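You operate a simulated robot arm through the tools that you are given. There is no shell and no other tool. Be economical: measure what you need, move in short steps, check, and stop when the job is done.

Carry out the task below with a simulated robot arm. There is one attempt and no reset: what you move stays moved.

## Task
Put fresh caps on the three upright plugs of the grey block.
Fine: teal cap off, standing on the empty mat between the block and the controller's holder; brown cap on the white plug, red on the grey, yellow on the black.

It is judged by the outcome, as a careful person would: the job done as asked, and still so three seconds after it is handed in. It fails if anything else is knocked over, pushed out of place, dropped, spilled or broken. A push-on lid holds only when it is set on centred and level and pressed home; a screw cap is set on level and turned clockwise until tight.

## Robot
A 7-joint arm with a two-finger parallel gripper, fixed in place. Base frame: the origin is at the foot of the arm, x ahead of it, y to its left, z up. Units: m, rad, N and s.
Its first joint turns from -2.601 to 2.601 rad. Payload 3.43 kg.
Tool frame: the origin (TCP) lies between the finger pads and is the grasp point; the fingertips stand 0.03 m ahead of it; z points along the fingers, y is the line along which they close. Largest opening 0.094 m; finger width 0.028, thickness 0.01; the body of the gripper, 0.05 by 0.096 m, starts 0.055 m behind the TCP.
Orientation is that of the tool frame in the base frame, as [roll, pitch, yaw] about the fixed x, y, z axes, in that order (R = Rz(yaw) Ry(pitch) Rx(roll)). With the fingers straight down and closing along the base's y, the tool's x points along the base's -x, its y along +y and its z along -z.

## Interface
- The arm moves only by the tool move_arm. Its argument "rows" is a list of rows, each an object of numbers (a shift or turn left out is 0, a gripper value left out holds the last): "tx", "ty", "tz": the shift along the tool's x, y, z in units of 30 mm (1.0 is 30 mm); "wx", "wy", "wz": the turn, a rotation vector about the tool's x, y, z in units of 8 degrees (1.0 is 8 degrees). In form: [{"tx": .., "ty": .., "tz": .., "wx": .., "wy": .., "wz": ..}, ...]. A call has 1 to 12 rows; each row shifts and turns the commanded pose from where the row before left it, along the tool's axes as they then stand. "fingers" is the finger opening in m, from 0 to 0.094, set as the call begins (left out, the last holds). A call with a number of a shift or a turn outside -1 to 1 is refused whole. Each row takes 0.2 s and may step no farther than 0.05 m and 0.15 rad from the row before; otherwise, or with a gripper value out of range, the whole call is refused. Where a pose cannot be reached the arm comes as near as it can. A force on the tool above 40 N (or 10 N above the force at the start of the call, whichever is more), or a blocked arm, ends the call early, and 0.2 s more pass. The fingers move at their own pace (about 0.045 m/s each) and stop on an object; they squeeze with about 27 N. The grip force told is the motor's: it shows also when the fingers shut on nothing. Time passes only in rows, and 0.2 s behind the last, so rows that do not move let the fingers close. The reply holds the time, the measured pose of the TCP, the force on the tool along the base axes, the opening and the grip force, in the units named above and with some noise, with the torque about the TCP (base axes, N m) and any sound that the robot's microphone picked up.
- Cameras (640 x 400 px; columns grow to the right, rows downward): "scene" is fixed at [0.0496, 0.6505, 1.5192]; the picture's right is [0.74, -0.68, 0.00], its down [-0.64, -0.70, -0.32] and it looks along [0.22, 0.24, -0.95] (base axes); focal length 359 px, centre (320, 200). "wrist" rides on the gripper at [0.076, 0.014, -0.102] in the tool frame; the picture's right is [-0.18, 0.98, 0.00], its down [-0.75, -0.14, -0.64] and it looks along [-0.63, -0.12, 0.77] (tool axes); focal length 243 px, centre (320, 200).
- grab_frame(camera): a new picture of that camera. No time passes.
- point_at(camera, pixels): for up to 12 pixels [column, row] of the newest picture of that camera ("zoom" is the newest enlarged one), the place [x, y, z] in the base frame of the surface seen there, good to about 0.003 m. No time passes.
- enlarge(camera, box): a new picture of the part [left, top, right, bottom] of that camera's present view, enlarged. No time passes.
- finish_job(): hands the job in; it is judged then, once.

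Work in short steps. Measure before you move; look again where a grasp or a placing could have gone wrong, and mend it. You have 80 turns and 46 pictures in all, those below and enlarged ones among them. Open the gripper and draw the arm clear of the work before you hand the job in, unless the task says otherwise; then end with one line.

The tools are called after "Emit:" by a JSON object that holds its "name" and its "arguments". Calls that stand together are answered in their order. move_arm: Moves the arm, as the interface text tells. Its arguments: {"type":"object","properties":{"rows":{"type":"array","items":{"type":"object","properties":{"tx":{"type":"number"},"ty":{"type":"number"},"tz":{"type":"number"},"wx":{"type":"number"},"wy":{"type":"number"},"wz":{"type":"number"}}}},"fingers":{"type":"number"}},"required":["rows"]} The other tools are called the same way: grab_frame (camera) takes a picture; point_at (camera, pixels) gives the place of the surface under pixels of a picture; enlarge (camera, box) takes an enlarged picture of a part of a camera's view; finish_job () hands the job in.

At the start:

```text
time_s: 0.0
tcp_pos: [0.3331, 0.6312, 1.0602]
tool_rot: [3.141, 0.001, 3.141]
wrist_force: [-0.6, -0.2, -1.4]
torque: [-0.01, 0.0, 0.03]
gripper_width: 0.0938
finger_force: 0.1
```

scene: 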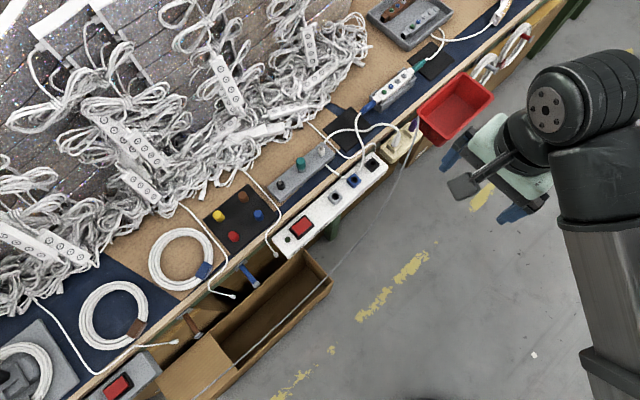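
wrist: 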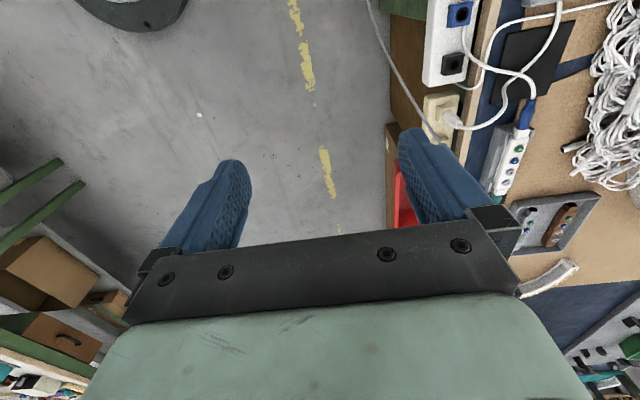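

The scene shows the grey block near (300,175) with plugs and a black mat with four caps near (235,220). I enlarge that region to see details.

Emit:
{"name": "enlarge", "arguments": {"camera": "scene", "box": [190, 90, 400, 260]}}

Emit:
{"name": "enlarge", "arguments": {"camera": "scene", "box": [310, 0, 520, 150]}}

```text
2.35 times, centred on (295, 175) of scene
```

zoom: 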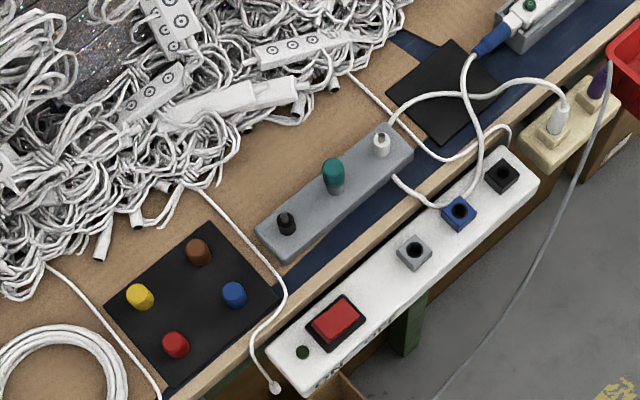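

```text
2.67 times, centred on (415, 75) of scene
```

zoom: 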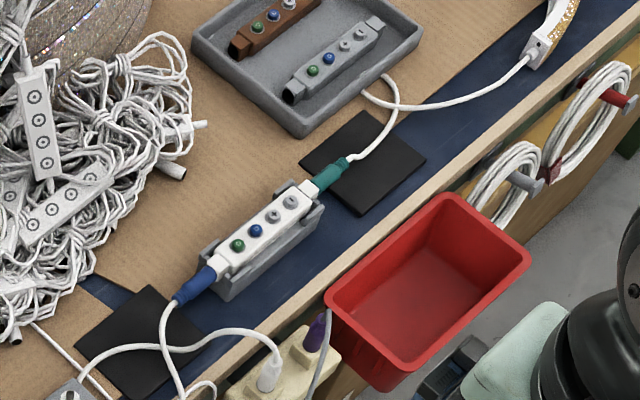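

I take tighter views of the block/caps and of the target mat to measure them accurately.

Emit:
{"name": "enlarge", "arguments": {"camera": "scene", "box": [200, 140, 340, 250]}}

```text
3.64 times, centred on (270, 195) of scene
```

zoom: 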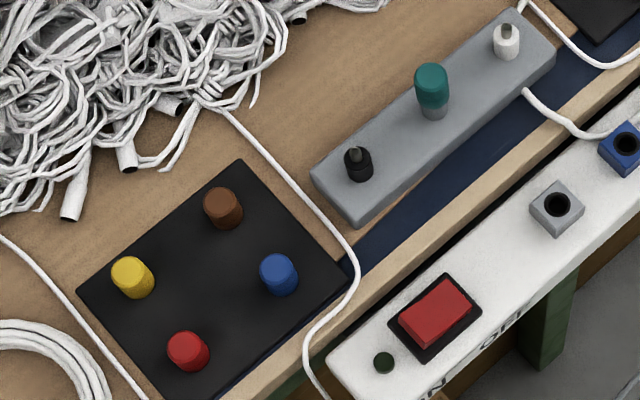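

I measure cap tops, plug tops, block and mat surfaces from this zoom (brown (221,200), yellow (130,270), red (186,344), teal top (431,73), etc.).

Emit:
{"name": "point_at", "arguments": {"camera": "zoom", "pixels": [[221, 200], [130, 269], [186, 344], [277, 266], [431, 73], [434, 112], [356, 154], [506, 30], [400, 150], [365, 205], [215, 270], [500, 60]]}}

Emit:
{"name": "point_at", "arguments": {"camera": "scene", "pixels": [[348.6, 109], [326, 130.3], [348.2, 149], [335, 122], [345, 133], [355, 120], [368, 140], [340, 115], [330, 132], [352, 144], [345, 125], [338, 128]]}}

Emit:
{"name": "enlarge", "arguments": {"camera": "scene", "box": [300, 80, 420, 160]}}

```text
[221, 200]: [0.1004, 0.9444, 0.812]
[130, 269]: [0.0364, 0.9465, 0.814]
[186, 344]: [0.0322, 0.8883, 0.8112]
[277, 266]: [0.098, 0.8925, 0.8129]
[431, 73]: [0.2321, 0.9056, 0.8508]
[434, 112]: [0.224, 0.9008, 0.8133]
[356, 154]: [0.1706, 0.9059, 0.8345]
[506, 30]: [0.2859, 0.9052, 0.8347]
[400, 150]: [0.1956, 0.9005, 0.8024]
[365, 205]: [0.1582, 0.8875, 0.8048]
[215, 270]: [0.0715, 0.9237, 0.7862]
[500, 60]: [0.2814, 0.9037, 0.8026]
```

```text
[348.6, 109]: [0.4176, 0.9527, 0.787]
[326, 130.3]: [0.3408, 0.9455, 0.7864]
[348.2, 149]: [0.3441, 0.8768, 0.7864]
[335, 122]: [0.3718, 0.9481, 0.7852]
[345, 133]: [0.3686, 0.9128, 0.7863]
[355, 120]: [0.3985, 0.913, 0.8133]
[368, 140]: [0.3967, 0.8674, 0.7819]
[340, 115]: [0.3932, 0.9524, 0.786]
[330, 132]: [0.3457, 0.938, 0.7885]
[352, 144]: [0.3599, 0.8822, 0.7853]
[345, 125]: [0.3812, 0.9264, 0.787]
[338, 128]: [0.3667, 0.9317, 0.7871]
```

```text
5.00 times, centred on (360, 120) of scene
```

zoom: 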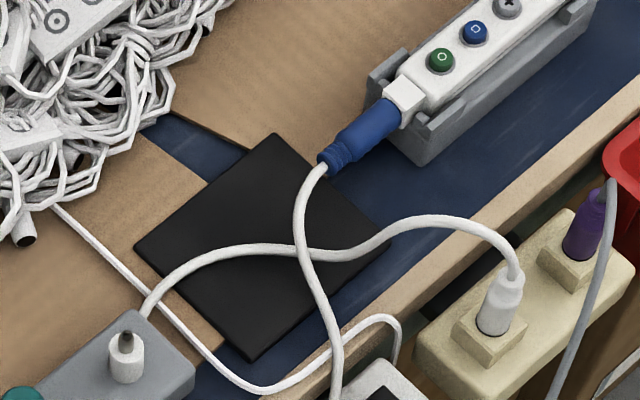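

The mat's clear areas are at zoom (230,205) and (235,305), with cables crossing. I measure the mat points and cable heights.

Emit:
{"name": "point_at", "arguments": {"camera": "zoom", "pixels": [[240, 300], [230, 205], [250, 352], [142, 246], [275, 140], [380, 250], [160, 287], [200, 257], [250, 248], [300, 253], [303, 210], [318, 290]]}}

Emit:
{"name": "point_at", "arguments": {"camera": "zoom", "pixels": [[335, 350], [370, 238], [430, 221], [147, 308], [190, 335], [215, 375], [124, 340], [127, 375], [325, 165], [360, 135], [385, 318], [460, 225]]}}

```text
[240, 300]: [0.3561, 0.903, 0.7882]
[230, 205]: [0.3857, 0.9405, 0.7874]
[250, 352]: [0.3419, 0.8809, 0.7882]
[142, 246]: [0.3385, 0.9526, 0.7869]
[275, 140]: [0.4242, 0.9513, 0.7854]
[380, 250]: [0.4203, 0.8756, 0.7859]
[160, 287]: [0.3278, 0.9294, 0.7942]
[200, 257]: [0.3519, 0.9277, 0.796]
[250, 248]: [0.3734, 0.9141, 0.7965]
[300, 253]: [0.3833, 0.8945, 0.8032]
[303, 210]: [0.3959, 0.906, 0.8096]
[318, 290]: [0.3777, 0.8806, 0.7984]
```

```text
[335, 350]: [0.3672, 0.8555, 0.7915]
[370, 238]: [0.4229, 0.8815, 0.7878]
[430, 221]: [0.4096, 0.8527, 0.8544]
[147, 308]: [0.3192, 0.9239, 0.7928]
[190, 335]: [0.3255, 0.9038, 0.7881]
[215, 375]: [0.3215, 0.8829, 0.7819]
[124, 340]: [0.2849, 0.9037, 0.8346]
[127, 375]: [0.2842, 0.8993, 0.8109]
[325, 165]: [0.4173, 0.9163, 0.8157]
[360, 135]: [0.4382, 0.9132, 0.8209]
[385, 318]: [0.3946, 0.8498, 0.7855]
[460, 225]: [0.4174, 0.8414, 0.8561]
```

Mat spans x 0.34–0.424, y 0.876–0.953; a clear spot is near (0.356,0.893). I move the hand above the block first, at a safe height.

Emit:
{"name": "move_arm", "arguments": {"rows": [{"tx": 0.347, "ty": 0.913, "tz": 0.2}, {"tx": 0.347, "ty": 0.913, "tz": 0.2}, {"tx": 0.347, "ty": 0.913, "tz": 0.2}, {"tx": 0.347, "ty": 0.913, "tz": 0.2}, {"tx": 0.347, "ty": 0.913, "tz": 0.2}, {"tx": 0.347, "ty": 0.913, "tz": 0.2}, {"tx": 0.347, "ty": 0.913, "tz": 0.2}, {"tx": 0.347, "ty": 0.913, "tz": 0.2}, {"tx": 0.347, "ty": 0.913, "tz": 0.2}, {"tx": 0.347, "ty": 0.913, "tz": 0.2}], "fingers": 0.05}}

Emit:
{"name": "grab_frame", "arguments": {"camera": "wrist"}}

```text
time_s: 2.2
tcp_pos: [0.229, 0.9043, 0.9986]
tool_rot: [3.141, 0.001, 3.14]
wrist_force: [-0.1, 0.5, -0.1]
torque: [0.04, -0.03, 0.0]
gripper_width: 0.0498
finger_force: 0.0
```

```text
39 pictures are left
```

wrist: 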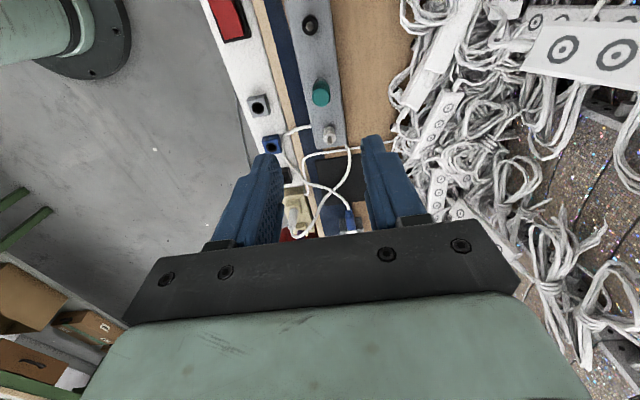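

The teal cap is at (320,93), with black plug (310,25) and white plug (329,133). I enlarge for details and measure.

Emit:
{"name": "enlarge", "arguments": {"camera": "wrist", "box": [260, 0, 390, 160]}}

```text
2.50 times, centred on (325, 80) of wrist
```

zoom: 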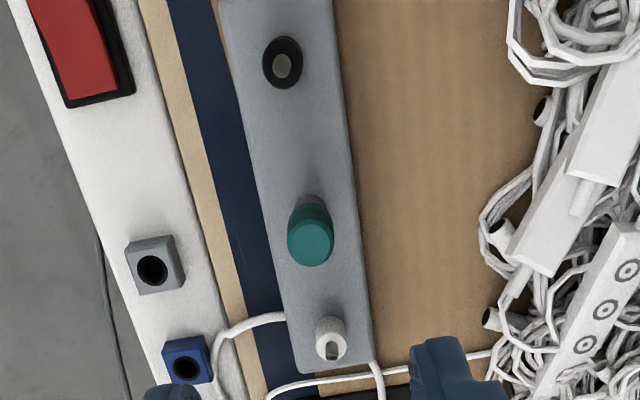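

I measure the teal top (centre and edges) and the black and white plug tops here.

Emit:
{"name": "point_at", "arguments": {"camera": "zoom", "pixels": [[311, 243], [290, 243], [331, 243], [311, 226], [311, 261], [311, 200], [283, 64], [281, 50], [267, 66], [331, 346], [331, 327], [344, 340]]}}

```text
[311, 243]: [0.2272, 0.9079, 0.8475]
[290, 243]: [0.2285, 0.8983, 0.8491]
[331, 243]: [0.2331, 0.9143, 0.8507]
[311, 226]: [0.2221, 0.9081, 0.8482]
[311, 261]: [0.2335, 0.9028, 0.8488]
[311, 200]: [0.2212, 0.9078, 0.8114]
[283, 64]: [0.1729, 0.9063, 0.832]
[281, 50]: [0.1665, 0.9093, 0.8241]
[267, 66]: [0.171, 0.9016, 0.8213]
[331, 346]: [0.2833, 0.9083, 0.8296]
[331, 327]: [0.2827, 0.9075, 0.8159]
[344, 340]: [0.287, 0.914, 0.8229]
```

Teal cap axis is about (0.228,0.906), top 0.850. I descend to TCP z 0.865 with open fingers straddling it along y.

Emit:
{"name": "move_arm", "arguments": {"rows": [{"tx": 0.03, "ty": 0.05, "tz": 0.9}, {"tz": 0.9}, {"tz": 0.9}, {"tz": 0.9}, {"tz": 0.4}, {"tz": 0.43}], "fingers": 0.05}}

Emit:
{"name": "enlarge", "arguments": {"camera": "wrist", "box": [220, 60, 420, 260]}}

```text
time_s: 3.6
tcp_pos: [0.2275, 0.9049, 0.8656]
tool_rot: [3.142, -0.001, -3.141]
wrist_force: [0.4, -0.8, 0.4]
torque: [-0.02, 0.0, -0.04]
gripper_width: 0.05
finger_force: 0.1
```

```text
2.00 times, centred on (320, 160) of wrist
```

zoom: 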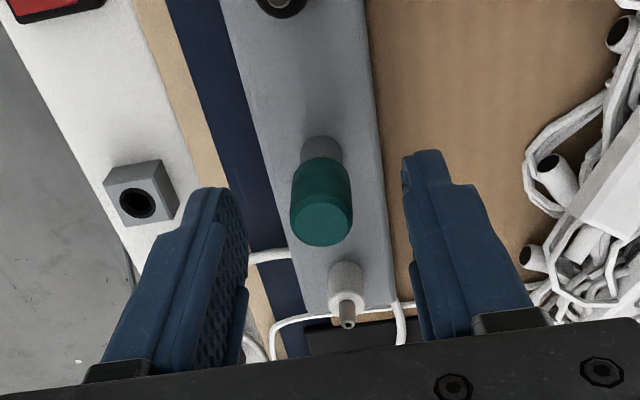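

The cap sits between the fingers at zoom (321,205). I measure its edges at this close range before closing.

Emit:
{"name": "point_at", "arguments": {"camera": "zoom", "pixels": [[325, 224], [325, 206], [324, 243], [296, 220], [350, 220], [320, 150], [345, 285], [348, 322], [346, 296], [334, 290], [360, 285], [400, 200]]}}

```text
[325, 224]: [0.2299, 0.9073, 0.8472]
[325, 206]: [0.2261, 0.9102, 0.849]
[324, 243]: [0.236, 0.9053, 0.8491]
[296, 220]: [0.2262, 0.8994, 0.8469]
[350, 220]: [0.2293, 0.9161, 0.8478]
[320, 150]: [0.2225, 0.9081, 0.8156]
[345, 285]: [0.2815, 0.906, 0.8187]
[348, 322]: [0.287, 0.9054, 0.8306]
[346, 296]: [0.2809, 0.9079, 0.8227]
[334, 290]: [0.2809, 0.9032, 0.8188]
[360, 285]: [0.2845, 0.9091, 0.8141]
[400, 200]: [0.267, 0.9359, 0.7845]
```

Cap centre ≈ (0.2295,0.9075). I shift a couple of mm to centre, then close.

Emit:
{"name": "move_arm", "arguments": {"rows": [{"tx": -0.06, "ty": 0.08, "tz": 0.02}, {}], "fingers": 0.05}}

Emit:
{"name": "move_arm", "arguments": {"rows": [{}, {}, {}, {}], "fingers": 0.012}}

```text
time_s: 4.2
tcp_pos: [0.2302, 0.9076, 0.8651]
tool_rot: [3.141, -0.001, 3.141]
wrist_force: [0.1, 0.0, 0.2]
torque: [-0.04, 0.0, 0.0]
gripper_width: 0.0499
finger_force: 0.1
```

```text
time_s: 5.2
tcp_pos: [0.2298, 0.9061, 0.865]
tool_rot: [-3.138, 0.0, -3.141]
wrist_force: [-0.7, -22.1, -3.5]
torque: [-0.57, 0.01, -0.01]
gripper_width: 0.0172
finger_force: 26.9
```

Gripped (0.0172 m) but with a −22 N lateral force: the real axis lies at lower y. I relax by shifting −1.6 mm in y.

Emit:
{"name": "move_arm", "arguments": {"rows": [{"ty": -0.055}, {}]}}

```text
time_s: 5.8
tcp_pos: [0.2294, 0.9063, 0.8663]
tool_rot: [-3.14, 0.0, -3.14]
wrist_force: [-0.8, -18.3, -3.6]
torque: [-0.46, 0.01, 0.0]
gripper_width: 0.0172
finger_force: 26.6
```

Still −18 N; I keep relaxing another 2 mm.

Emit:
{"name": "move_arm", "arguments": {"rows": [{"ty": -0.07}, {}]}}

```text
time_s: 6.4
tcp_pos: [0.2297, 0.9054, 0.8639]
tool_rot: [3.139, 0.0, -3.14]
wrist_force: [-1.5, -4.8, -3.7]
torque: [-0.12, 0.04, 0.02]
gripper_width: 0.0171
finger_force: 27.0
```

Nearly relaxed (−4.8 N). One more nudge, then pull straight up in small steps.

Emit:
{"name": "move_arm", "arguments": {"rows": [{"ty": -0.02}, {"tz": -0.1}, {"tz": -0.1}, {"tz": -0.2}, {"tz": -0.3}, {"tz": -0.5}]}}

```text
time_s: 7.8
tcp_pos: [0.2303, 0.9043, 0.9024]
tool_rot: [-3.141, 0.0, 3.14]
wrist_force: [-0.3, 1.1, 0.3]
torque: [-0.02, -0.03, 0.0]
gripper_width: 0.0171
finger_force: 26.5
```

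It came off without resistance left. I look at the cap in the fingers and the bare grey plug.

Emit:
{"name": "enlarge", "arguments": {"camera": "wrist", "box": [220, 60, 420, 260]}}

```text
2.00 times, centred on (320, 160) of wrist
```

zoom: 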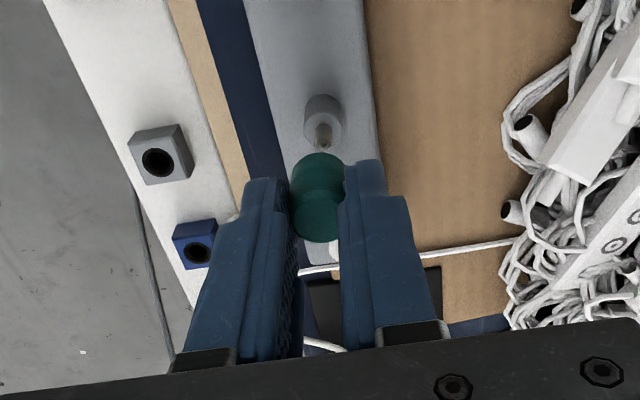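

I measure the plug and held cap, to learn the cap's offset in the fingers.

Emit:
{"name": "point_at", "arguments": {"camera": "zoom", "pixels": [[318, 222], [317, 240], [317, 204], [298, 215], [323, 140], [323, 100], [309, 125], [340, 125], [324, 147], [322, 127], [260, 190], [368, 168]]}}

```text
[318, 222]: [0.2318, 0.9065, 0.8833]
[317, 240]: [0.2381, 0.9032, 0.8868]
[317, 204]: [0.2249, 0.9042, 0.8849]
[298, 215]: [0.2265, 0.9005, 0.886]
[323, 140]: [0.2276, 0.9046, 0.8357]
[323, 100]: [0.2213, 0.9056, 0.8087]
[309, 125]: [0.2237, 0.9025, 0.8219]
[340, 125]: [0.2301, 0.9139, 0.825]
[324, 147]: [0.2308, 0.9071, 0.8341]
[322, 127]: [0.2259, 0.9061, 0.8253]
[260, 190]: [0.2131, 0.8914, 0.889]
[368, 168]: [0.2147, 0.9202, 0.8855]
```

The cap top is 17 mm below the TCP, so its bottom is about 43 mm below. I raise and carry it to over the mat spot (0.356,0.893).

Emit:
{"name": "move_arm", "arguments": {"rows": [{"tz": -0.8}, {"tz": -0.5}, {"tx": -0.7, "ty": -0.063}, {"tx": -0.7, "ty": -0.063}, {"tx": -0.7, "ty": -0.063}, {"tx": -0.7, "ty": -0.063}, {"tx": -0.7, "ty": -0.063}, {"tx": -0.7, "ty": -0.063}, {}]}}

Emit:
{"name": "enlarge", "arguments": {"camera": "wrist", "box": [200, 60, 440, 260]}}

Emit:
{"name": "enlarge", "arguments": {"camera": "scene", "box": [280, 80, 420, 180]}}

```text
time_s: 9.8
tcp_pos: [0.3561, 0.8932, 0.9418]
tool_rot: [-3.142, 0.001, -3.141]
wrist_force: [0.0, 0.9, 0.0]
torque: [0.0, -0.01, 0.0]
gripper_width: 0.0175
finger_force: 26.8
```

```text
2.00 times, centred on (320, 160) of wrist
```

zoom: 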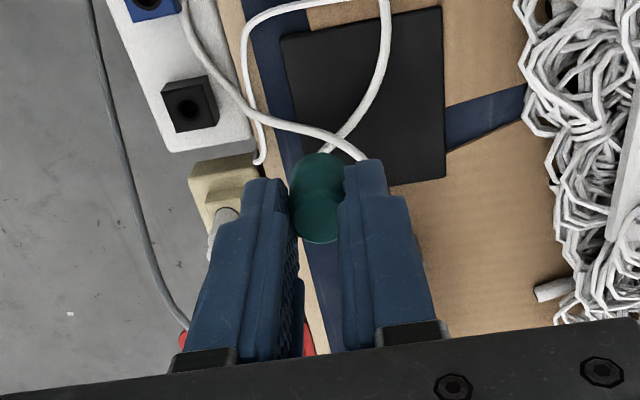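

```text
4.00 times, centred on (350, 130) of scene
```

zoom: 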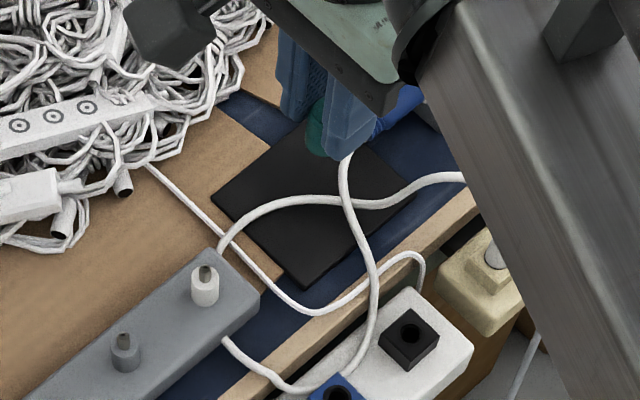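

I check the mat/cable coordinates again from this zoom around the intended spot (300,245).

Emit:
{"name": "point_at", "arguments": {"camera": "zoom", "pixels": [[300, 245], [320, 225], [280, 240], [305, 265], [270, 204], [310, 198], [342, 205], [360, 232], [372, 265], [290, 280], [250, 225], [330, 250]]}}

```text
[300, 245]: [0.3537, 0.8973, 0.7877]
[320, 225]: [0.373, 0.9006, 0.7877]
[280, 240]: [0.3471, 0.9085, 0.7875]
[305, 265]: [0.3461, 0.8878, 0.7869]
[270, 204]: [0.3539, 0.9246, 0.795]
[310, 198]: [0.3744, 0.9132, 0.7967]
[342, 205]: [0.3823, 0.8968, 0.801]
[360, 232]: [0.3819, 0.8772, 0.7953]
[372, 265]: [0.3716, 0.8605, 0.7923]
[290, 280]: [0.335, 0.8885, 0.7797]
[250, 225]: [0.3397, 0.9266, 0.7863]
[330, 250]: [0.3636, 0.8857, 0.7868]
```

The spot is clear by ~18 mm to every cable. I descend to about 4 mm above the expected touch.

Emit:
{"name": "move_arm", "arguments": {"rows": [{"tz": 0.9}, {"tz": 0.9}, {"tz": 0.9}, {"tz": 0.5}, {"tz": 0.25}, {}]}}

Emit:
{"name": "enlarge", "arguments": {"camera": "wrist", "box": [200, 60, 440, 260]}}

```text
time_s: 11.2
tcp_pos: [0.3558, 0.8932, 0.8373]
tool_rot: [3.141, 0.0, 3.141]
wrist_force: [-0.7, 0.4, -0.9]
torque: [0.0, 0.03, -0.01]
gripper_width: 0.0173
finger_force: 26.8
```

```text
2.00 times, centred on (320, 160) of wrist
```

zoom: 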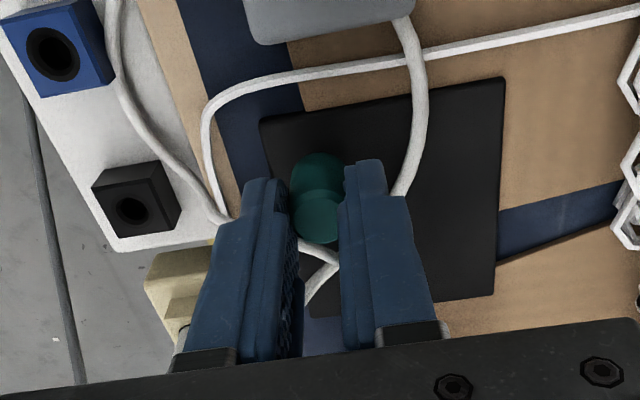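

The cap is over the clear triangle. I lower in 1 mm steps until contact shows.

Emit:
{"name": "move_arm", "arguments": {"rows": [{"tz": 0.04}, {"tz": 0.04}, {"tz": 0.04}, {"tz": 0.04}, {}]}}

```text
time_s: 12.4
tcp_pos: [0.3568, 0.8937, 0.8334]
tool_rot: [3.141, -0.001, -3.141]
wrist_force: [0.2, -0.1, 0.2]
torque: [0.0, -0.03, 0.0]
gripper_width: 0.0173
finger_force: 27.0
```

No contact yet at z 0.833; continue.

Emit:
{"name": "move_arm", "arguments": {"rows": [{"tz": 0.035}, {"tz": 0.035}, {}]}}

```text
time_s: 13.2
tcp_pos: [0.3543, 0.8926, 0.8292]
tool_rot: [3.141, 0.0, 3.14]
wrist_force: [0.2, 0.5, -0.1]
torque: [0.0, -0.02, -0.02]
gripper_width: 0.0173
finger_force: 27.3
```

Still no force; another 1.5 mm.

Emit:
{"name": "move_arm", "arguments": {"rows": [{"tz": 0.03}, {"tz": 0.02}, {}]}}

Emit:
{"name": "enlarge", "arguments": {"camera": "wrist", "box": [260, 100, 400, 200]}}

```text
time_s: 14.0
tcp_pos: [0.3559, 0.8931, 0.8286]
tool_rot: [3.141, 0.001, -3.141]
wrist_force: [0.6, 1.4, 10.2]
torque: [0.05, -0.05, 0.02]
gripper_width: 0.0172
finger_force: 26.8
```

```text
4.00 times, centred on (330, 150) of wrist
```

zoom: 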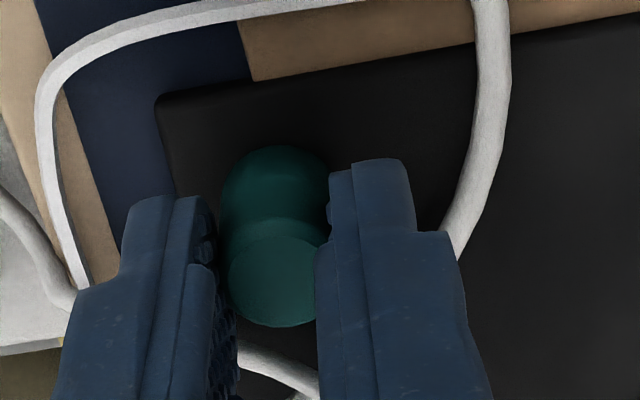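

Contact at 10 N; the cap stands on the mat, clear of cables. I open modestly, then go straight up.

Emit:
{"name": "move_arm", "arguments": {"rows": [{}, {}], "fingers": 0.032}}

Emit:
{"name": "move_arm", "arguments": {"rows": [{"tz": -0.2}, {"tz": -0.5}, {"tz": -0.9}, {"tz": -0.9}, {"tz": -0.9}, {"tz": -0.9}]}}

Emit:
{"name": "enlarge", "arguments": {"camera": "wrist", "box": [200, 0, 440, 200]}}

```text
time_s: 14.6
tcp_pos: [0.3553, 0.8933, 0.8284]
tool_rot: [3.141, 0.0, -3.14]
wrist_force: [0.4, 0.0, 0.9]
torque: [-0.01, -0.01, 0.0]
gripper_width: 0.0319
finger_force: 0.1
```

```text
time_s: 16.0
tcp_pos: [0.3556, 0.8929, 0.9561]
tool_rot: [-3.141, 0.001, 3.141]
wrist_force: [1.2, 0.4, -0.2]
torque: [0.02, 0.01, 0.02]
gripper_width: 0.032
finger_force: 0.1
```

```text
2.00 times, centred on (320, 100) of wrist
```

zoom: 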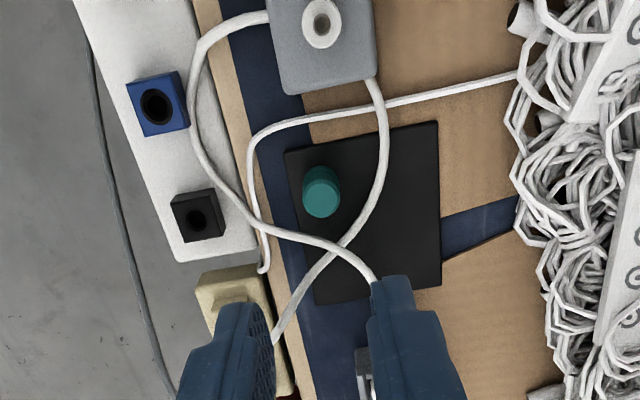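

The teal cap stands well. I measure it (true centre ≈ (0.3565,0.893)) to calibrate, plus the white plug.

Emit:
{"name": "point_at", "arguments": {"camera": "zoom", "pixels": [[321, 200], [321, 184], [321, 215], [304, 197], [337, 197], [321, 22], [321, 45], [321, 10], [304, 22], [339, 22], [323, 30], [321, 34]]}}

```text
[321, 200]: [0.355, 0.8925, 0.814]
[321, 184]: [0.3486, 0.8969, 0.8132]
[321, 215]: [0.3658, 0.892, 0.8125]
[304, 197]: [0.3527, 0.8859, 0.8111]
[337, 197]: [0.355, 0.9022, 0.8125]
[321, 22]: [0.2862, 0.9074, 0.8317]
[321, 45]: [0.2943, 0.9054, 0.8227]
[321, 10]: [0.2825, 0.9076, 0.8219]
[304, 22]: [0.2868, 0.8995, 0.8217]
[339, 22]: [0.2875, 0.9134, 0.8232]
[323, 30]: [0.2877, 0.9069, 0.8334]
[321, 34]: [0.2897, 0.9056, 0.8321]
```

Calibration agrees within ~1 mm. I now move above the brown cap at about (0.100,0.944).

Emit:
{"name": "move_arm", "arguments": {"rows": [{"tx": 0.852, "ty": 0.172}, {"tx": 0.852, "ty": 0.172}, {"tx": 0.852, "ty": 0.172}, {"tx": 0.852, "ty": 0.172}, {"tx": 0.852, "ty": 0.172}, {"tx": 0.852, "ty": 0.172}, {"tx": 0.852, "ty": 0.172}, {"tx": 0.852, "ty": 0.172}, {"tx": 0.852, "ty": 0.172}, {"tx": 0.852, "ty": 0.172}, {}], "fingers": 0.036}}

Emit:
{"name": "enlarge", "arguments": {"camera": "wrist", "box": [200, 0, 440, 200]}}

```text
time_s: 18.4
tcp_pos: [0.0996, 0.9459, 0.9592]
tool_rot: [-3.141, -0.001, -3.141]
wrist_force: [-0.2, 0.6, -0.5]
torque: [0.01, 0.02, 0.02]
gripper_width: 0.036
finger_force: 0.2
```

```text
2.00 times, centred on (320, 100) of wrist
```

zoom: 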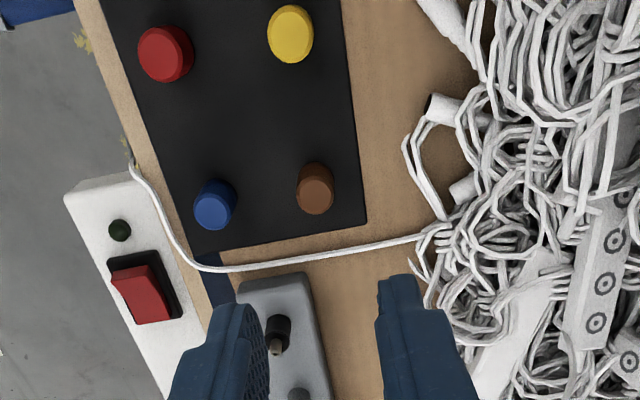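

I measure the brown top and the other caps, plus the nearby cable heights.

Emit:
{"name": "point_at", "arguments": {"camera": "zoom", "pixels": [[316, 196], [316, 181], [316, 212], [299, 194], [333, 194], [288, 36], [163, 54], [430, 190], [455, 110], [300, 262], [560, 280], [480, 150]]}}

```text
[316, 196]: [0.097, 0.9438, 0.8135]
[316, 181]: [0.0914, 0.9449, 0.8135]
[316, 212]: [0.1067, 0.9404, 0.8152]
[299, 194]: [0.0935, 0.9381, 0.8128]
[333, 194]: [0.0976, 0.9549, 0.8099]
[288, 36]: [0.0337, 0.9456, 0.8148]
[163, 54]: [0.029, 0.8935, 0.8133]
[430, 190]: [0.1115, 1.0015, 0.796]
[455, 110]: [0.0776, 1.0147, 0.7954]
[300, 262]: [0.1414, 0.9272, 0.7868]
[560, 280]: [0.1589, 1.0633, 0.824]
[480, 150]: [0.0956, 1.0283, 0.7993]
```

Brown centre ≈ (0.0995,0.945), top 0.813. I descend to TCP 0.827.

Emit:
{"name": "move_arm", "arguments": {"rows": [{"tz": 0.9, "ty": -0.03}, {"tz": 0.9}, {"tz": 0.9}, {"tz": 0.9}, {"tz": 0.5}, {"tz": 0.3}, {}]}}

Emit:
{"name": "enlarge", "arguments": {"camera": "wrist", "box": [220, 60, 420, 260]}}

```text
time_s: 20.0
tcp_pos: [0.0995, 0.9446, 0.8257]
tool_rot: [3.141, -0.001, 3.141]
wrist_force: [1.0, 0.5, -1.2]
torque: [-0.02, 0.02, 0.01]
gripper_width: 0.0358
finger_force: 0.1
```

```text
2.00 times, centred on (320, 160) of wrist
```

zoom: 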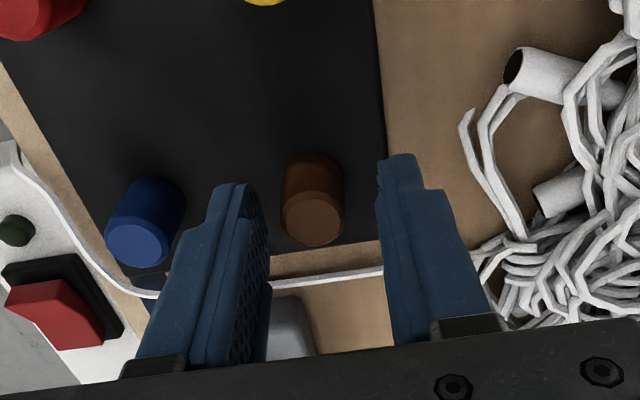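

By projection the cap looks 2–4 mm toward −x of the TCP axis. I measure to confirm.

Emit:
{"name": "point_at", "arguments": {"camera": "zoom", "pixels": [[313, 218], [313, 200], [313, 240], [288, 215], [338, 215], [313, 225], [313, 210], [305, 218], [321, 218], [390, 160], [255, 200], [313, 230]]}}

```text
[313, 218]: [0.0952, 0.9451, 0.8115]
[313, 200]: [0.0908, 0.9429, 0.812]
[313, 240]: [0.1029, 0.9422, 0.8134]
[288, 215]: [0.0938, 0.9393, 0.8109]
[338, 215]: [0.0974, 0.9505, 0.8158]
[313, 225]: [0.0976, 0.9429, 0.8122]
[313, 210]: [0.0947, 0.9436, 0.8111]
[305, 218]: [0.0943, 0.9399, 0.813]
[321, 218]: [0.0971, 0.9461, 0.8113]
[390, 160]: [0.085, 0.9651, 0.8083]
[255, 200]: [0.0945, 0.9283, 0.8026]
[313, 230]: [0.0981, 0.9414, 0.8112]
```

Confirmed: centre ≈ (0.0965,0.943). I shift accordingly and close.

Emit:
{"name": "move_arm", "arguments": {"rows": [{"tx": 0.1, "ty": -0.05}, {}], "fingers": 0.036}}

Emit:
{"name": "move_arm", "arguments": {"rows": [{}, {}, {}], "fingers": 0.012}}

Emit:
{"name": "move_arm", "arguments": {"rows": [{"tz": -0.3}, {"tz": -0.8}, {"tz": -0.9}, {"tz": -0.9}, {}]}}

Emit:
{"name": "enlarge", "arguments": {"camera": "wrist", "box": [260, 110, 380, 210]}}

```text
time_s: 20.6
tcp_pos: [0.097, 0.944, 0.8251]
tool_rot: [-3.141, -0.001, 3.141]
wrist_force: [0.4, -0.8, 1.7]
torque: [0.01, 0.0, 0.0]
gripper_width: 0.0361
finger_force: 0.1
```

```text
time_s: 21.4
tcp_pos: [0.0967, 0.9427, 0.8255]
tool_rot: [3.141, 0.0, -3.141]
wrist_force: [0.7, -0.7, 0.2]
torque: [-0.03, 0.0, -0.01]
gripper_width: 0.0172
finger_force: 27.5
```

```text
time_s: 22.6
tcp_pos: [0.0967, 0.9427, 0.9126]
tool_rot: [-3.141, 0.0, -3.14]
wrist_force: [-0.9, -0.2, -0.6]
torque: [0.03, 0.02, -0.01]
gripper_width: 0.0173
finger_force: 26.8
```

```text
4.00 times, centred on (320, 160) of wrist
```

zoom: 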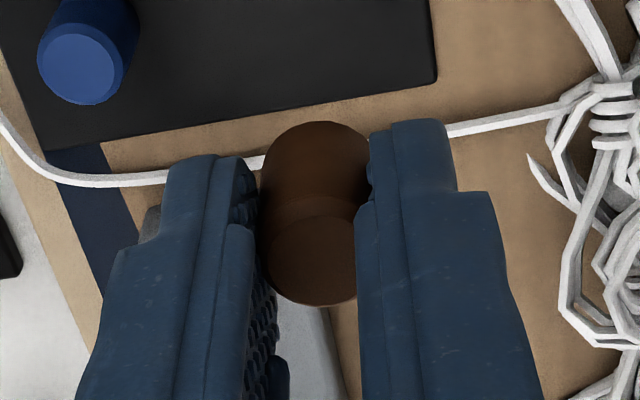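

Brown is held well-centred. I carry it to hover over the white plug (0.287,0.905), bottom about 30 mm above the pin.

Emit:
{"name": "move_arm", "arguments": {"rows": [{"tx": -0.793, "ty": -0.157}, {"tx": -0.793, "ty": -0.157}, {"tx": -0.793, "ty": -0.157}, {"tx": -0.793, "ty": -0.157}, {"tx": -0.793, "ty": -0.157}, {"tx": -0.793, "ty": -0.157}, {"tx": -0.793, "ty": -0.157}, {"tx": -0.793, "ty": -0.157}, {"tz": 0.3}, {}]}}

Emit:
{"name": "enlarge", "arguments": {"camera": "wrist", "box": [260, 90, 380, 190]}}

```text
time_s: 24.8
tcp_pos: [0.2874, 0.9052, 0.9037]
tool_rot: [3.141, 0.001, 3.14]
wrist_force: [-0.2, 0.8, -0.6]
torque: [0.0, 0.0, -0.01]
gripper_width: 0.0172
finger_force: 27.4
```

```text
4.00 times, centred on (320, 140) of wrist
```

zoom: 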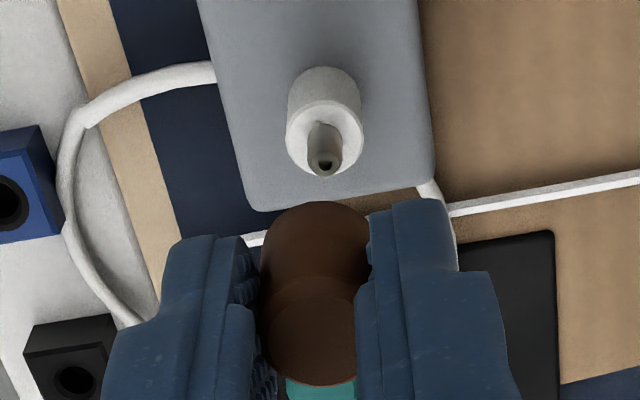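

Pin at zoom (325,163) matches the axis projection within ~1 mm, as does the cap. I descend so the cap mouth just passes the pin top, watching forces.

Emit:
{"name": "move_arm", "arguments": {"rows": [{"tz": 0.5}, {"tz": 0.3}, {"tz": 0.2}, {"tz": 0.1}, {}]}}

Emit:
{"name": "enlarge", "arguments": {"camera": "wrist", "box": [260, 90, 380, 190]}}

```text
time_s: 26.0
tcp_pos: [0.2879, 0.905, 0.8708]
tool_rot: [-3.14, 0.001, -3.141]
wrist_force: [0.3, 0.6, -0.3]
torque: [-0.02, 0.01, -0.03]
gripper_width: 0.0172
finger_force: 26.9
```

```text
4.00 times, centred on (320, 140) of wrist
```

zoom: 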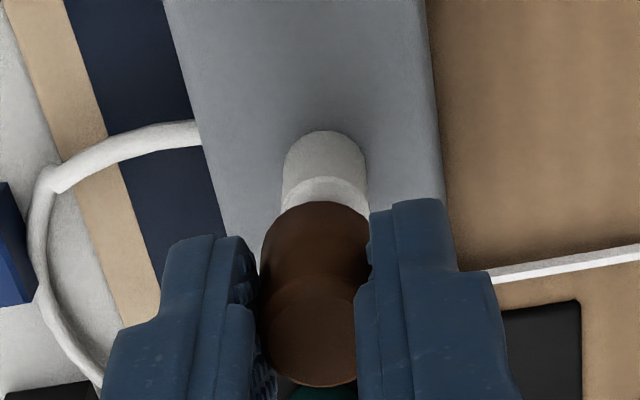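

The mouth has passed the pin top with no force. The cap looks ~1 mm to −y of the plug (cap centre 317 vs plug 325), so I nudge +y 0.8 mm and press in small steps.

Emit:
{"name": "move_arm", "arguments": {"rows": [{"ty": 0.027}, {"tz": 0.05}, {"tz": 0.05}, {"tz": 0.05}, {}]}}

```text
time_s: 27.2
tcp_pos: [0.2877, 0.9058, 0.8664]
tool_rot: [-3.141, 0.0, -3.142]
wrist_force: [-1.2, -0.4, 0.8]
torque: [0.03, 0.0, -0.02]
gripper_width: 0.0174
finger_force: 27.3
```

Still no force at z 0.866; continue pressing gently toward the seat near 0.863.

Emit:
{"name": "move_arm", "arguments": {"rows": [{"tz": 0.05}, {"tz": 0.05}, {"tz": 0.03}, {}]}}

```text
time_s: 28.2
tcp_pos: [0.2875, 0.906, 0.8621]
tool_rot: [3.141, -0.002, -3.141]
wrist_force: [-0.6, 0.6, 3.0]
torque: [-0.02, 0.02, 0.04]
gripper_width: 0.0172
finger_force: 27.0
```

Contact starts (3 N). I press home.

Emit:
{"name": "move_arm", "arguments": {"rows": [{"tz": 0.03}, {"tz": 0.03}, {"tz": 0.03}, {}]}}

```text
time_s: 29.2
tcp_pos: [0.2867, 0.906, 0.8615]
tool_rot: [3.14, -0.001, -3.14]
wrist_force: [-5.3, -0.5, 31.6]
torque: [-0.02, 0.13, -0.03]
gripper_width: 0.0175
finger_force: 27.3
```

31.6 N at z 0.8615, x force −5. I press slightly further to see if it clicks home.

Emit:
{"name": "move_arm", "arguments": {"rows": [{"tz": 0.02}, {"tz": 0.02}, {}]}}

Emit:
{"name": "enlarge", "arguments": {"camera": "wrist", "box": [260, 90, 380, 190]}}

```text
time_s: 29.7
tcp_pos: [0.2881, 0.9062, 0.8611]
tool_rot: [3.139, 0.0, 3.142]
wrist_force: [-3.7, -4.8, 10.6]
torque: [-0.17, 0.04, -0.04]
gripper_width: 0.0169
finger_force: 27.1
stopped in row 2: the force on the tool passed its limit at 43 N (the readings are from after the stop); the commanded pose is now the measured one
```

```text
4.00 times, centred on (320, 140) of wrist
```

zoom: 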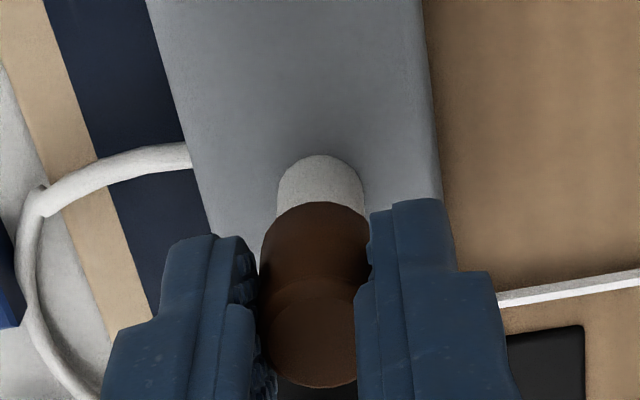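

The cap meets the shoulder at 43 N, with the visible plug length like the original teal one. I release, rise, and inspect.

Emit:
{"name": "move_arm", "arguments": {"rows": [{}, {}], "fingers": 0.036}}

Emit:
{"name": "move_arm", "arguments": {"rows": [{"tz": -0.3}, {"tz": -0.6}, {"tz": -0.9}, {"tz": -0.8}, {}]}}

Emit:
{"name": "enlarge", "arguments": {"camera": "wrist", "box": [230, 30, 410, 180]}}

```text
time_s: 30.3
tcp_pos: [0.287, 0.9064, 0.8602]
tool_rot: [3.141, -0.001, -3.141]
wrist_force: [0.9, 0.3, 0.9]
torque: [-0.03, -0.01, -0.01]
gripper_width: 0.0361
finger_force: 0.0
```

```text
time_s: 31.5
tcp_pos: [0.2863, 0.9068, 0.9381]
tool_rot: [3.14, 0.0, 3.141]
wrist_force: [-0.5, -0.1, 0.1]
torque: [0.0, 0.0, 0.02]
gripper_width: 0.0363
finger_force: 0.1
```

```text
2.67 times, centred on (320, 105) of wrist
```

zoom: 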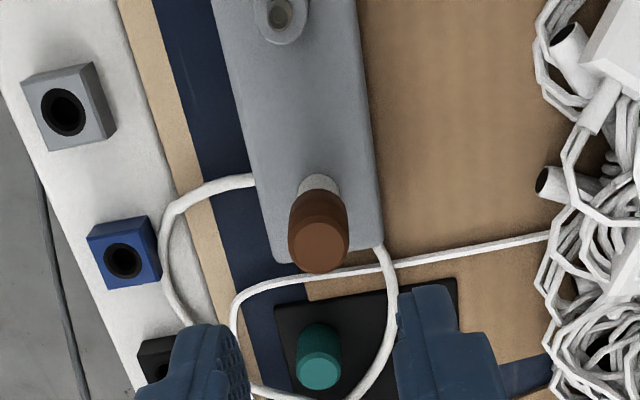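

The brown cap looks upright and centred on the white plug. I measure its top (teal was at ~0.849).

Emit:
{"name": "point_at", "arguments": {"camera": "zoom", "pixels": [[320, 248], [305, 245], [335, 245], [320, 235], [320, 262], [312, 250], [328, 250], [320, 242], [280, 16], [278, 5], [262, 18], [298, 18]]}}

```text
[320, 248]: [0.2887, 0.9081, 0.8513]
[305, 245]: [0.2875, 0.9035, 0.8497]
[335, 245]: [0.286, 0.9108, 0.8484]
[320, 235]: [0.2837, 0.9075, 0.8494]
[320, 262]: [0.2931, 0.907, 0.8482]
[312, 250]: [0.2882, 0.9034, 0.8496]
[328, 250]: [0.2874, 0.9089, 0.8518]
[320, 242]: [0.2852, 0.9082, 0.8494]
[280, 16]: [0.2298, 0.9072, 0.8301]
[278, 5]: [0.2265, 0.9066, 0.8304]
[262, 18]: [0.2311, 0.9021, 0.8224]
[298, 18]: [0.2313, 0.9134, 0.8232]
```

Top 0.8496, same as the teal had: seated. Now I move above the red cap (~(0.031,0.890)).

Emit:
{"name": "move_arm", "arguments": {"rows": [{"tx": 0.851, "ty": -0.056, "tz": -0.05}, {"tx": 0.851, "ty": -0.056, "tz": -0.05}, {"tx": 0.851, "ty": -0.056, "tz": -0.05}, {"tx": 0.851, "ty": -0.056, "tz": -0.05}, {"tx": 0.851, "ty": -0.056}, {"tx": 0.851, "ty": -0.056}, {"tx": 0.851, "ty": -0.056}, {"tx": 0.851, "ty": -0.056}, {"tx": 0.851, "ty": -0.056}, {"tx": 0.851, "ty": -0.056}, {}], "fingers": 0.036}}

Emit:
{"name": "enlarge", "arguments": {"camera": "wrist", "box": [230, 30, 410, 180]}}

```text
time_s: 33.9
tcp_pos: [0.0309, 0.8899, 0.9436]
tool_rot: [3.138, -0.001, -3.141]
wrist_force: [0.6, 0.5, 0.3]
torque: [0.01, 0.02, -0.01]
gripper_width: 0.0361
finger_force: 0.0
```

```text
2.67 times, centred on (320, 105) of wrist
```

zoom: 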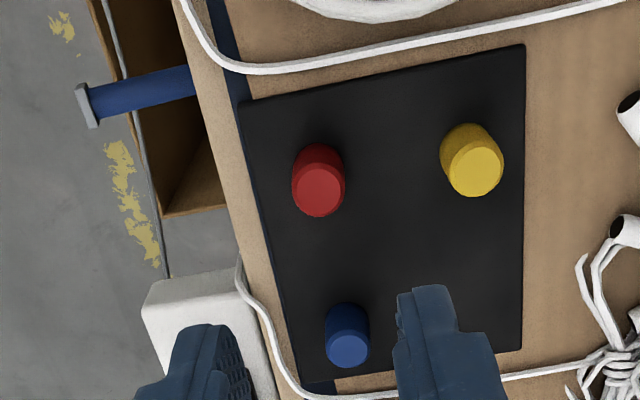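

By projection red is ~3 mm toward −x: (0.028,0.890). I shift and descend to TCP 0.826.

Emit:
{"name": "move_arm", "arguments": {"rows": [{"tz": 0.9, "tx": 0.1}, {"tz": 0.9}, {"tz": 0.9}, {"tz": 0.7}, {"tz": 0.3}, {"tz": 0.22}, {}]}}

Emit:
{"name": "enlarge", "arguments": {"camera": "wrist", "box": [220, 60, 420, 260]}}

```text
time_s: 35.5
tcp_pos: [0.029, 0.8901, 0.8275]
tool_rot: [3.139, 0.002, -3.14]
wrist_force: [-1.1, -0.6, -0.2]
torque: [0.02, -0.02, 0.05]
gripper_width: 0.0358
finger_force: 0.0
```

```text
2.00 times, centred on (320, 160) of wrist
```

zoom: 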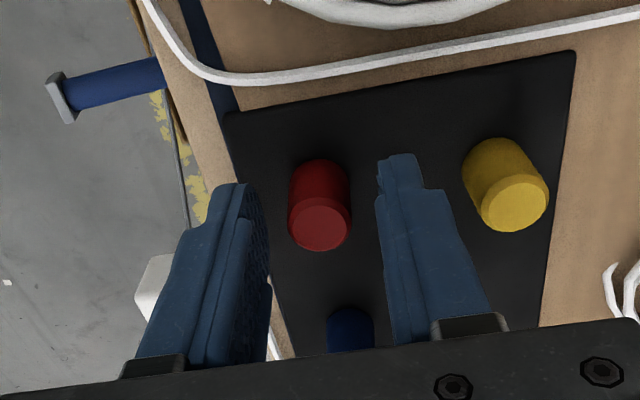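

Red is nearly centred (top centre (320,224) vs expected ~227). A 0.7 mm nudge and tiny drop, then close and lift.

Emit:
{"name": "move_arm", "arguments": {"rows": [{"tx": 0.025, "tz": 0.04}, {}]}}

Emit:
{"name": "move_arm", "arguments": {"rows": [{}, {}, {}], "fingers": 0.012}}

Emit:
{"name": "move_arm", "arguments": {"rows": [{"tz": -0.3}, {"tz": -0.8}, {"tz": -0.9}, {"tz": -0.9}, {}]}}

```text
time_s: 36.1
tcp_pos: [0.0274, 0.8904, 0.826]
tool_rot: [3.138, 0.001, 3.141]
wrist_force: [-0.4, 0.3, -0.4]
torque: [-0.05, 0.0, -0.02]
gripper_width: 0.0358
finger_force: 0.0
```

```text
time_s: 36.9
tcp_pos: [0.0284, 0.89, 0.8246]
tool_rot: [3.139, 0.0, -3.141]
wrist_force: [-0.1, -0.4, 0.7]
torque: [0.0, 0.02, -0.02]
gripper_width: 0.0175
finger_force: 26.4
```

```text
time_s: 38.1
tcp_pos: [0.0288, 0.8913, 0.9123]
tool_rot: [3.141, 0.0, -3.141]
wrist_force: [-0.4, 0.1, 0.2]
torque: [0.01, 0.03, 0.01]
gripper_width: 0.0171
finger_force: 26.6
```

Red is held. I carry it over the grey plug (0.2302,0.9055), clearing the black plug.

Emit:
{"name": "move_arm", "arguments": {"rows": [{"tx": -0.747, "ty": 0.055}, {"tx": -0.747, "ty": 0.055}, {"tx": -0.747, "ty": 0.055}, {"tx": -0.747, "ty": 0.055}, {"tx": -0.747, "ty": 0.055}, {"tx": -0.747, "ty": 0.055}, {"tx": -0.747, "ty": 0.055}, {"tx": -0.747, "ty": 0.055}, {"tx": -0.747, "ty": 0.055}, {"tz": 0.3}, {}]}}

Emit:
{"name": "enlarge", "arguments": {"camera": "wrist", "box": [260, 90, 380, 190]}}

```text
time_s: 40.5
tcp_pos: [0.2307, 0.9041, 0.9025]
tool_rot: [3.139, -0.001, 3.14]
wrist_force: [0.2, 0.0, -0.6]
torque: [-0.02, 0.01, -0.01]
gripper_width: 0.0174
finger_force: 27.0
```

```text
4.00 times, centred on (320, 140) of wrist
```

zoom: 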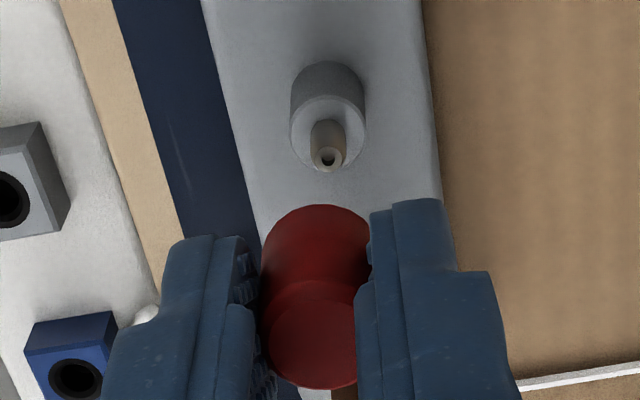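

The pin (329,158) appears ~1.5 mm to +y and −x relative to the aligned reference. I correct and lower until the mouth passes the pin top.

Emit:
{"name": "move_arm", "arguments": {"rows": [{"tx": 0.045, "ty": 0.05}, {"tz": 0.5}, {"tz": 0.3}, {"tz": 0.2}, {"tz": 0.05}, {}]}}

Emit:
{"name": "enlarge", "arguments": {"camera": "wrist", "box": [260, 90, 380, 190]}}

```text
time_s: 41.9
tcp_pos: [0.2287, 0.9065, 0.8717]
tool_rot: [3.14, 0.0, 3.14]
wrist_force: [-0.2, -0.4, -0.2]
torque: [0.05, 0.01, -0.01]
gripper_width: 0.017
finger_force: 27.1
```

```text
4.00 times, centred on (320, 140) of wrist
```

zoom: 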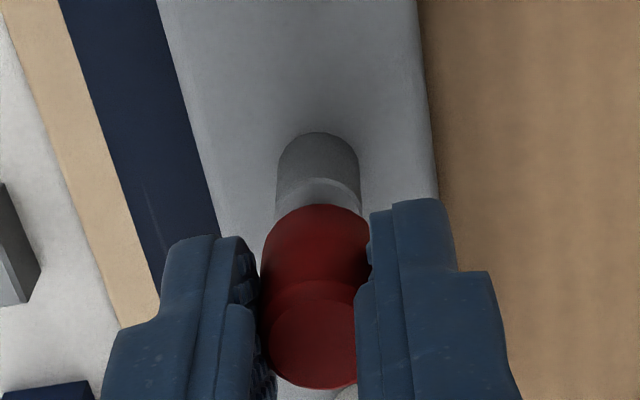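

Plug (centre 318) and cap (316) line up. I press down in small steps.

Emit:
{"name": "move_arm", "arguments": {"rows": [{"tz": 0.08}, {"tz": 0.07}, {"tz": 0.05}, {"tz": 0.05}, {"tz": 0.03}, {}]}}

```text
time_s: 43.3
tcp_pos: [0.2282, 0.9056, 0.8641]
tool_rot: [3.14, 0.0, 3.141]
wrist_force: [-0.2, -0.5, 2.3]
torque: [0.01, -0.02, -0.02]
gripper_width: 0.0174
finger_force: 27.3
```

Contact begins at 0.864; press home.

Emit:
{"name": "move_arm", "arguments": {"rows": [{"tz": 0.03}, {"tz": 0.03}, {"tz": 0.03}, {"tz": 0.03}, {"tz": 0.02}, {}]}}

```text
time_s: 44.7
tcp_pos: [0.2289, 0.9058, 0.861]
tool_rot: [3.138, -0.001, 3.141]
wrist_force: [-5.8, 4.4, 33.9]
torque: [0.13, 0.12, 0.01]
gripper_width: 0.017
finger_force: 27.1
```

Emit:
{"name": "move_arm", "arguments": {"rows": [{"tz": 0.02}, {"tz": 0.02}, {}]}}

Emit:
{"name": "move_arm", "arguments": {"rows": [{}, {}], "fingers": 0.036}}

Emit:
{"name": "move_arm", "arguments": {"rows": [{"tz": -0.3}, {"tz": -0.6}, {"tz": -0.9}, {"tz": -0.8}, {}]}}

Emit:
{"name": "enlarge", "arguments": {"camera": "wrist", "box": [230, 30, 410, 180]}}

```text
time_s: 45.2
tcp_pos: [0.2291, 0.9064, 0.8609]
tool_rot: [3.137, -0.002, -3.139]
wrist_force: [-3.7, -3.7, 9.9]
torque: [-0.16, 0.04, -0.01]
gripper_width: 0.0174
finger_force: 26.8
stopped in row 2: the force on the tool passed its limit at 45 N (the readings are from after the stop); the commanded pose is now the measured one
```

```text
time_s: 45.8
tcp_pos: [0.2298, 0.9057, 0.8599]
tool_rot: [3.137, -0.001, 3.14]
wrist_force: [0.2, 0.2, -0.6]
torque: [-0.02, -0.03, 0.03]
gripper_width: 0.0359
finger_force: 0.1
```

```text
time_s: 47.0
tcp_pos: [0.2287, 0.9046, 0.9384]
tool_rot: [3.136, 0.001, -3.141]
wrist_force: [0.0, 0.3, -0.4]
torque: [0.0, 0.0, 0.01]
gripper_width: 0.0362
finger_force: 0.1
```

```text
2.67 times, centred on (320, 105) of wrist
```

zoom: 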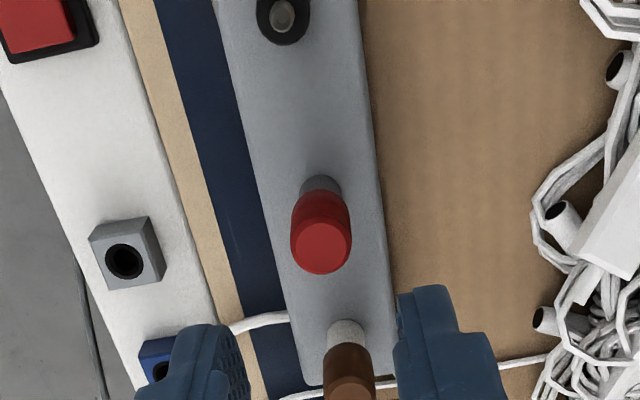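

Red looks upright on the grey plug, and I stopped at 45 N. I measure top heights and the black plug location.

Emit:
{"name": "point_at", "arguments": {"camera": "zoom", "pixels": [[321, 248], [308, 245], [335, 245], [321, 236], [321, 262], [350, 392], [282, 15], [283, 28], [262, 14], [305, 14], [283, 40], [282, 20]]}}

Emit:
{"name": "move_arm", "arguments": {"rows": [{"wx": -0.03, "tz": -0.3}, {"tx": 0.72, "ty": 0.14}, {"tx": 0.72, "ty": 0.14}, {"tx": 0.72, "ty": 0.14}, {"tx": 0.72, "ty": 0.14}, {"tx": 0.72, "ty": 0.14}, {"tx": 0.72, "ty": 0.14}, {"tx": 0.72, "ty": 0.14}, {"tx": 0.72, "ty": 0.14}, {"tx": 0.72, "ty": 0.14}, {}]}}

Emit:
{"name": "enlarge", "arguments": {"camera": "wrist", "box": [230, 30, 410, 180]}}

```text
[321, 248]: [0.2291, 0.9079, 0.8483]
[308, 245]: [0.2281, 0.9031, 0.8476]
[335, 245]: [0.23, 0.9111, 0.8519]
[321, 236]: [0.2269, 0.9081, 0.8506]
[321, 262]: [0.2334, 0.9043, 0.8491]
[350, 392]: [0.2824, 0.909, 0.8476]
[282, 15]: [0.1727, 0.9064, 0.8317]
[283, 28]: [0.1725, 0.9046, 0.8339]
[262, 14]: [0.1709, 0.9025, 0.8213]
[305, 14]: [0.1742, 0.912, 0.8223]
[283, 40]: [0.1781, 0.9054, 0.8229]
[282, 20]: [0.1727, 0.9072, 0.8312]
```

```text
time_s: 49.4
tcp_pos: [0.0335, 0.9432, 0.9475]
tool_rot: [3.132, 0.0, 3.141]
wrist_force: [-0.3, -0.5, -0.1]
torque: [0.0, 0.0, 0.0]
gripper_width: 0.0359
finger_force: 0.1
```

```text
2.67 times, centred on (320, 105) of wrist
```

zoom: 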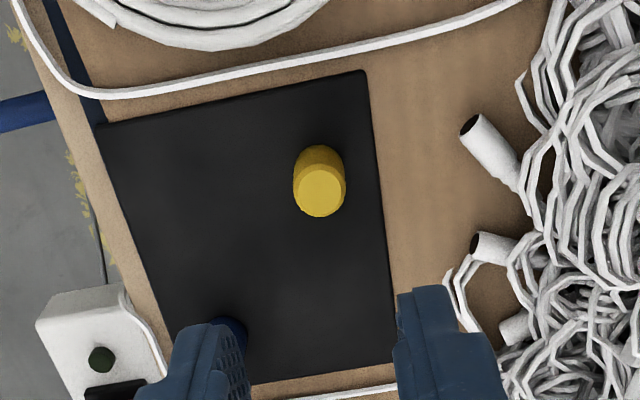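

Red's top is ~0.8495, level. My roll correction went the wrong way (3.132), so I reverse it, shift 2 mm in −x toward yellow, and descend partway.

Emit:
{"name": "move_arm", "arguments": {"rows": [{"wx": 0.068, "tx": 0.06}, {"tz": 0.9}, {"tz": 0.9}, {"tz": 0.6}, {}]}}

Emit:
{"name": "enlarge", "arguments": {"camera": "wrist", "box": [230, 60, 410, 210]}}

```text
time_s: 50.6
tcp_pos: [0.0323, 0.944, 0.8759]
tool_rot: [3.141, 0.0, 3.141]
wrist_force: [-1.2, 0.0, -0.3]
torque: [0.01, 0.02, 0.01]
gripper_width: 0.0359
finger_force: 0.1
```

```text
2.67 times, centred on (320, 135) of wrist
```

zoom: 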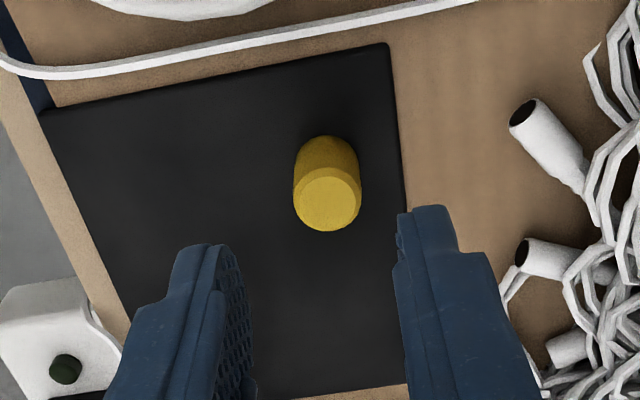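

Yellow at (327,200): about 1.5 mm to +y and 1 mm to −x. I correct, descend to 0.826, grip, and lift.

Emit:
{"name": "move_arm", "arguments": {"rows": [{"tx": 0.03, "ty": 0.05}, {"tz": 0.8}, {"tz": 0.5}, {"tz": 0.35}, {}]}}

Emit:
{"name": "move_arm", "arguments": {"rows": [{}, {}, {}], "fingers": 0.012}}

Emit:
{"name": "move_arm", "arguments": {"rows": [{"tz": -0.3}, {"tz": -0.8}, {"tz": -0.9}, {"tz": -0.9}, {}]}}

```text
time_s: 51.8
tcp_pos: [0.0313, 0.9441, 0.8259]
tool_rot: [3.141, 0.001, 3.141]
wrist_force: [1.0, 0.8, -0.2]
torque: [0.02, -0.02, 0.03]
gripper_width: 0.0362
finger_force: 0.0
```

```text
time_s: 52.6
tcp_pos: [0.0309, 0.9456, 0.8254]
tool_rot: [-3.141, -0.001, -3.141]
wrist_force: [-0.3, 0.2, -0.2]
torque: [0.03, 0.0, -0.01]
gripper_width: 0.0172
finger_force: 27.0
```

```text
time_s: 53.8
tcp_pos: [0.03, 0.9447, 0.9121]
tool_rot: [-3.14, 0.001, 3.141]
wrist_force: [-0.2, 0.4, 0.2]
torque: [-0.01, 0.0, 0.02]
gripper_width: 0.0171
finger_force: 26.6
```

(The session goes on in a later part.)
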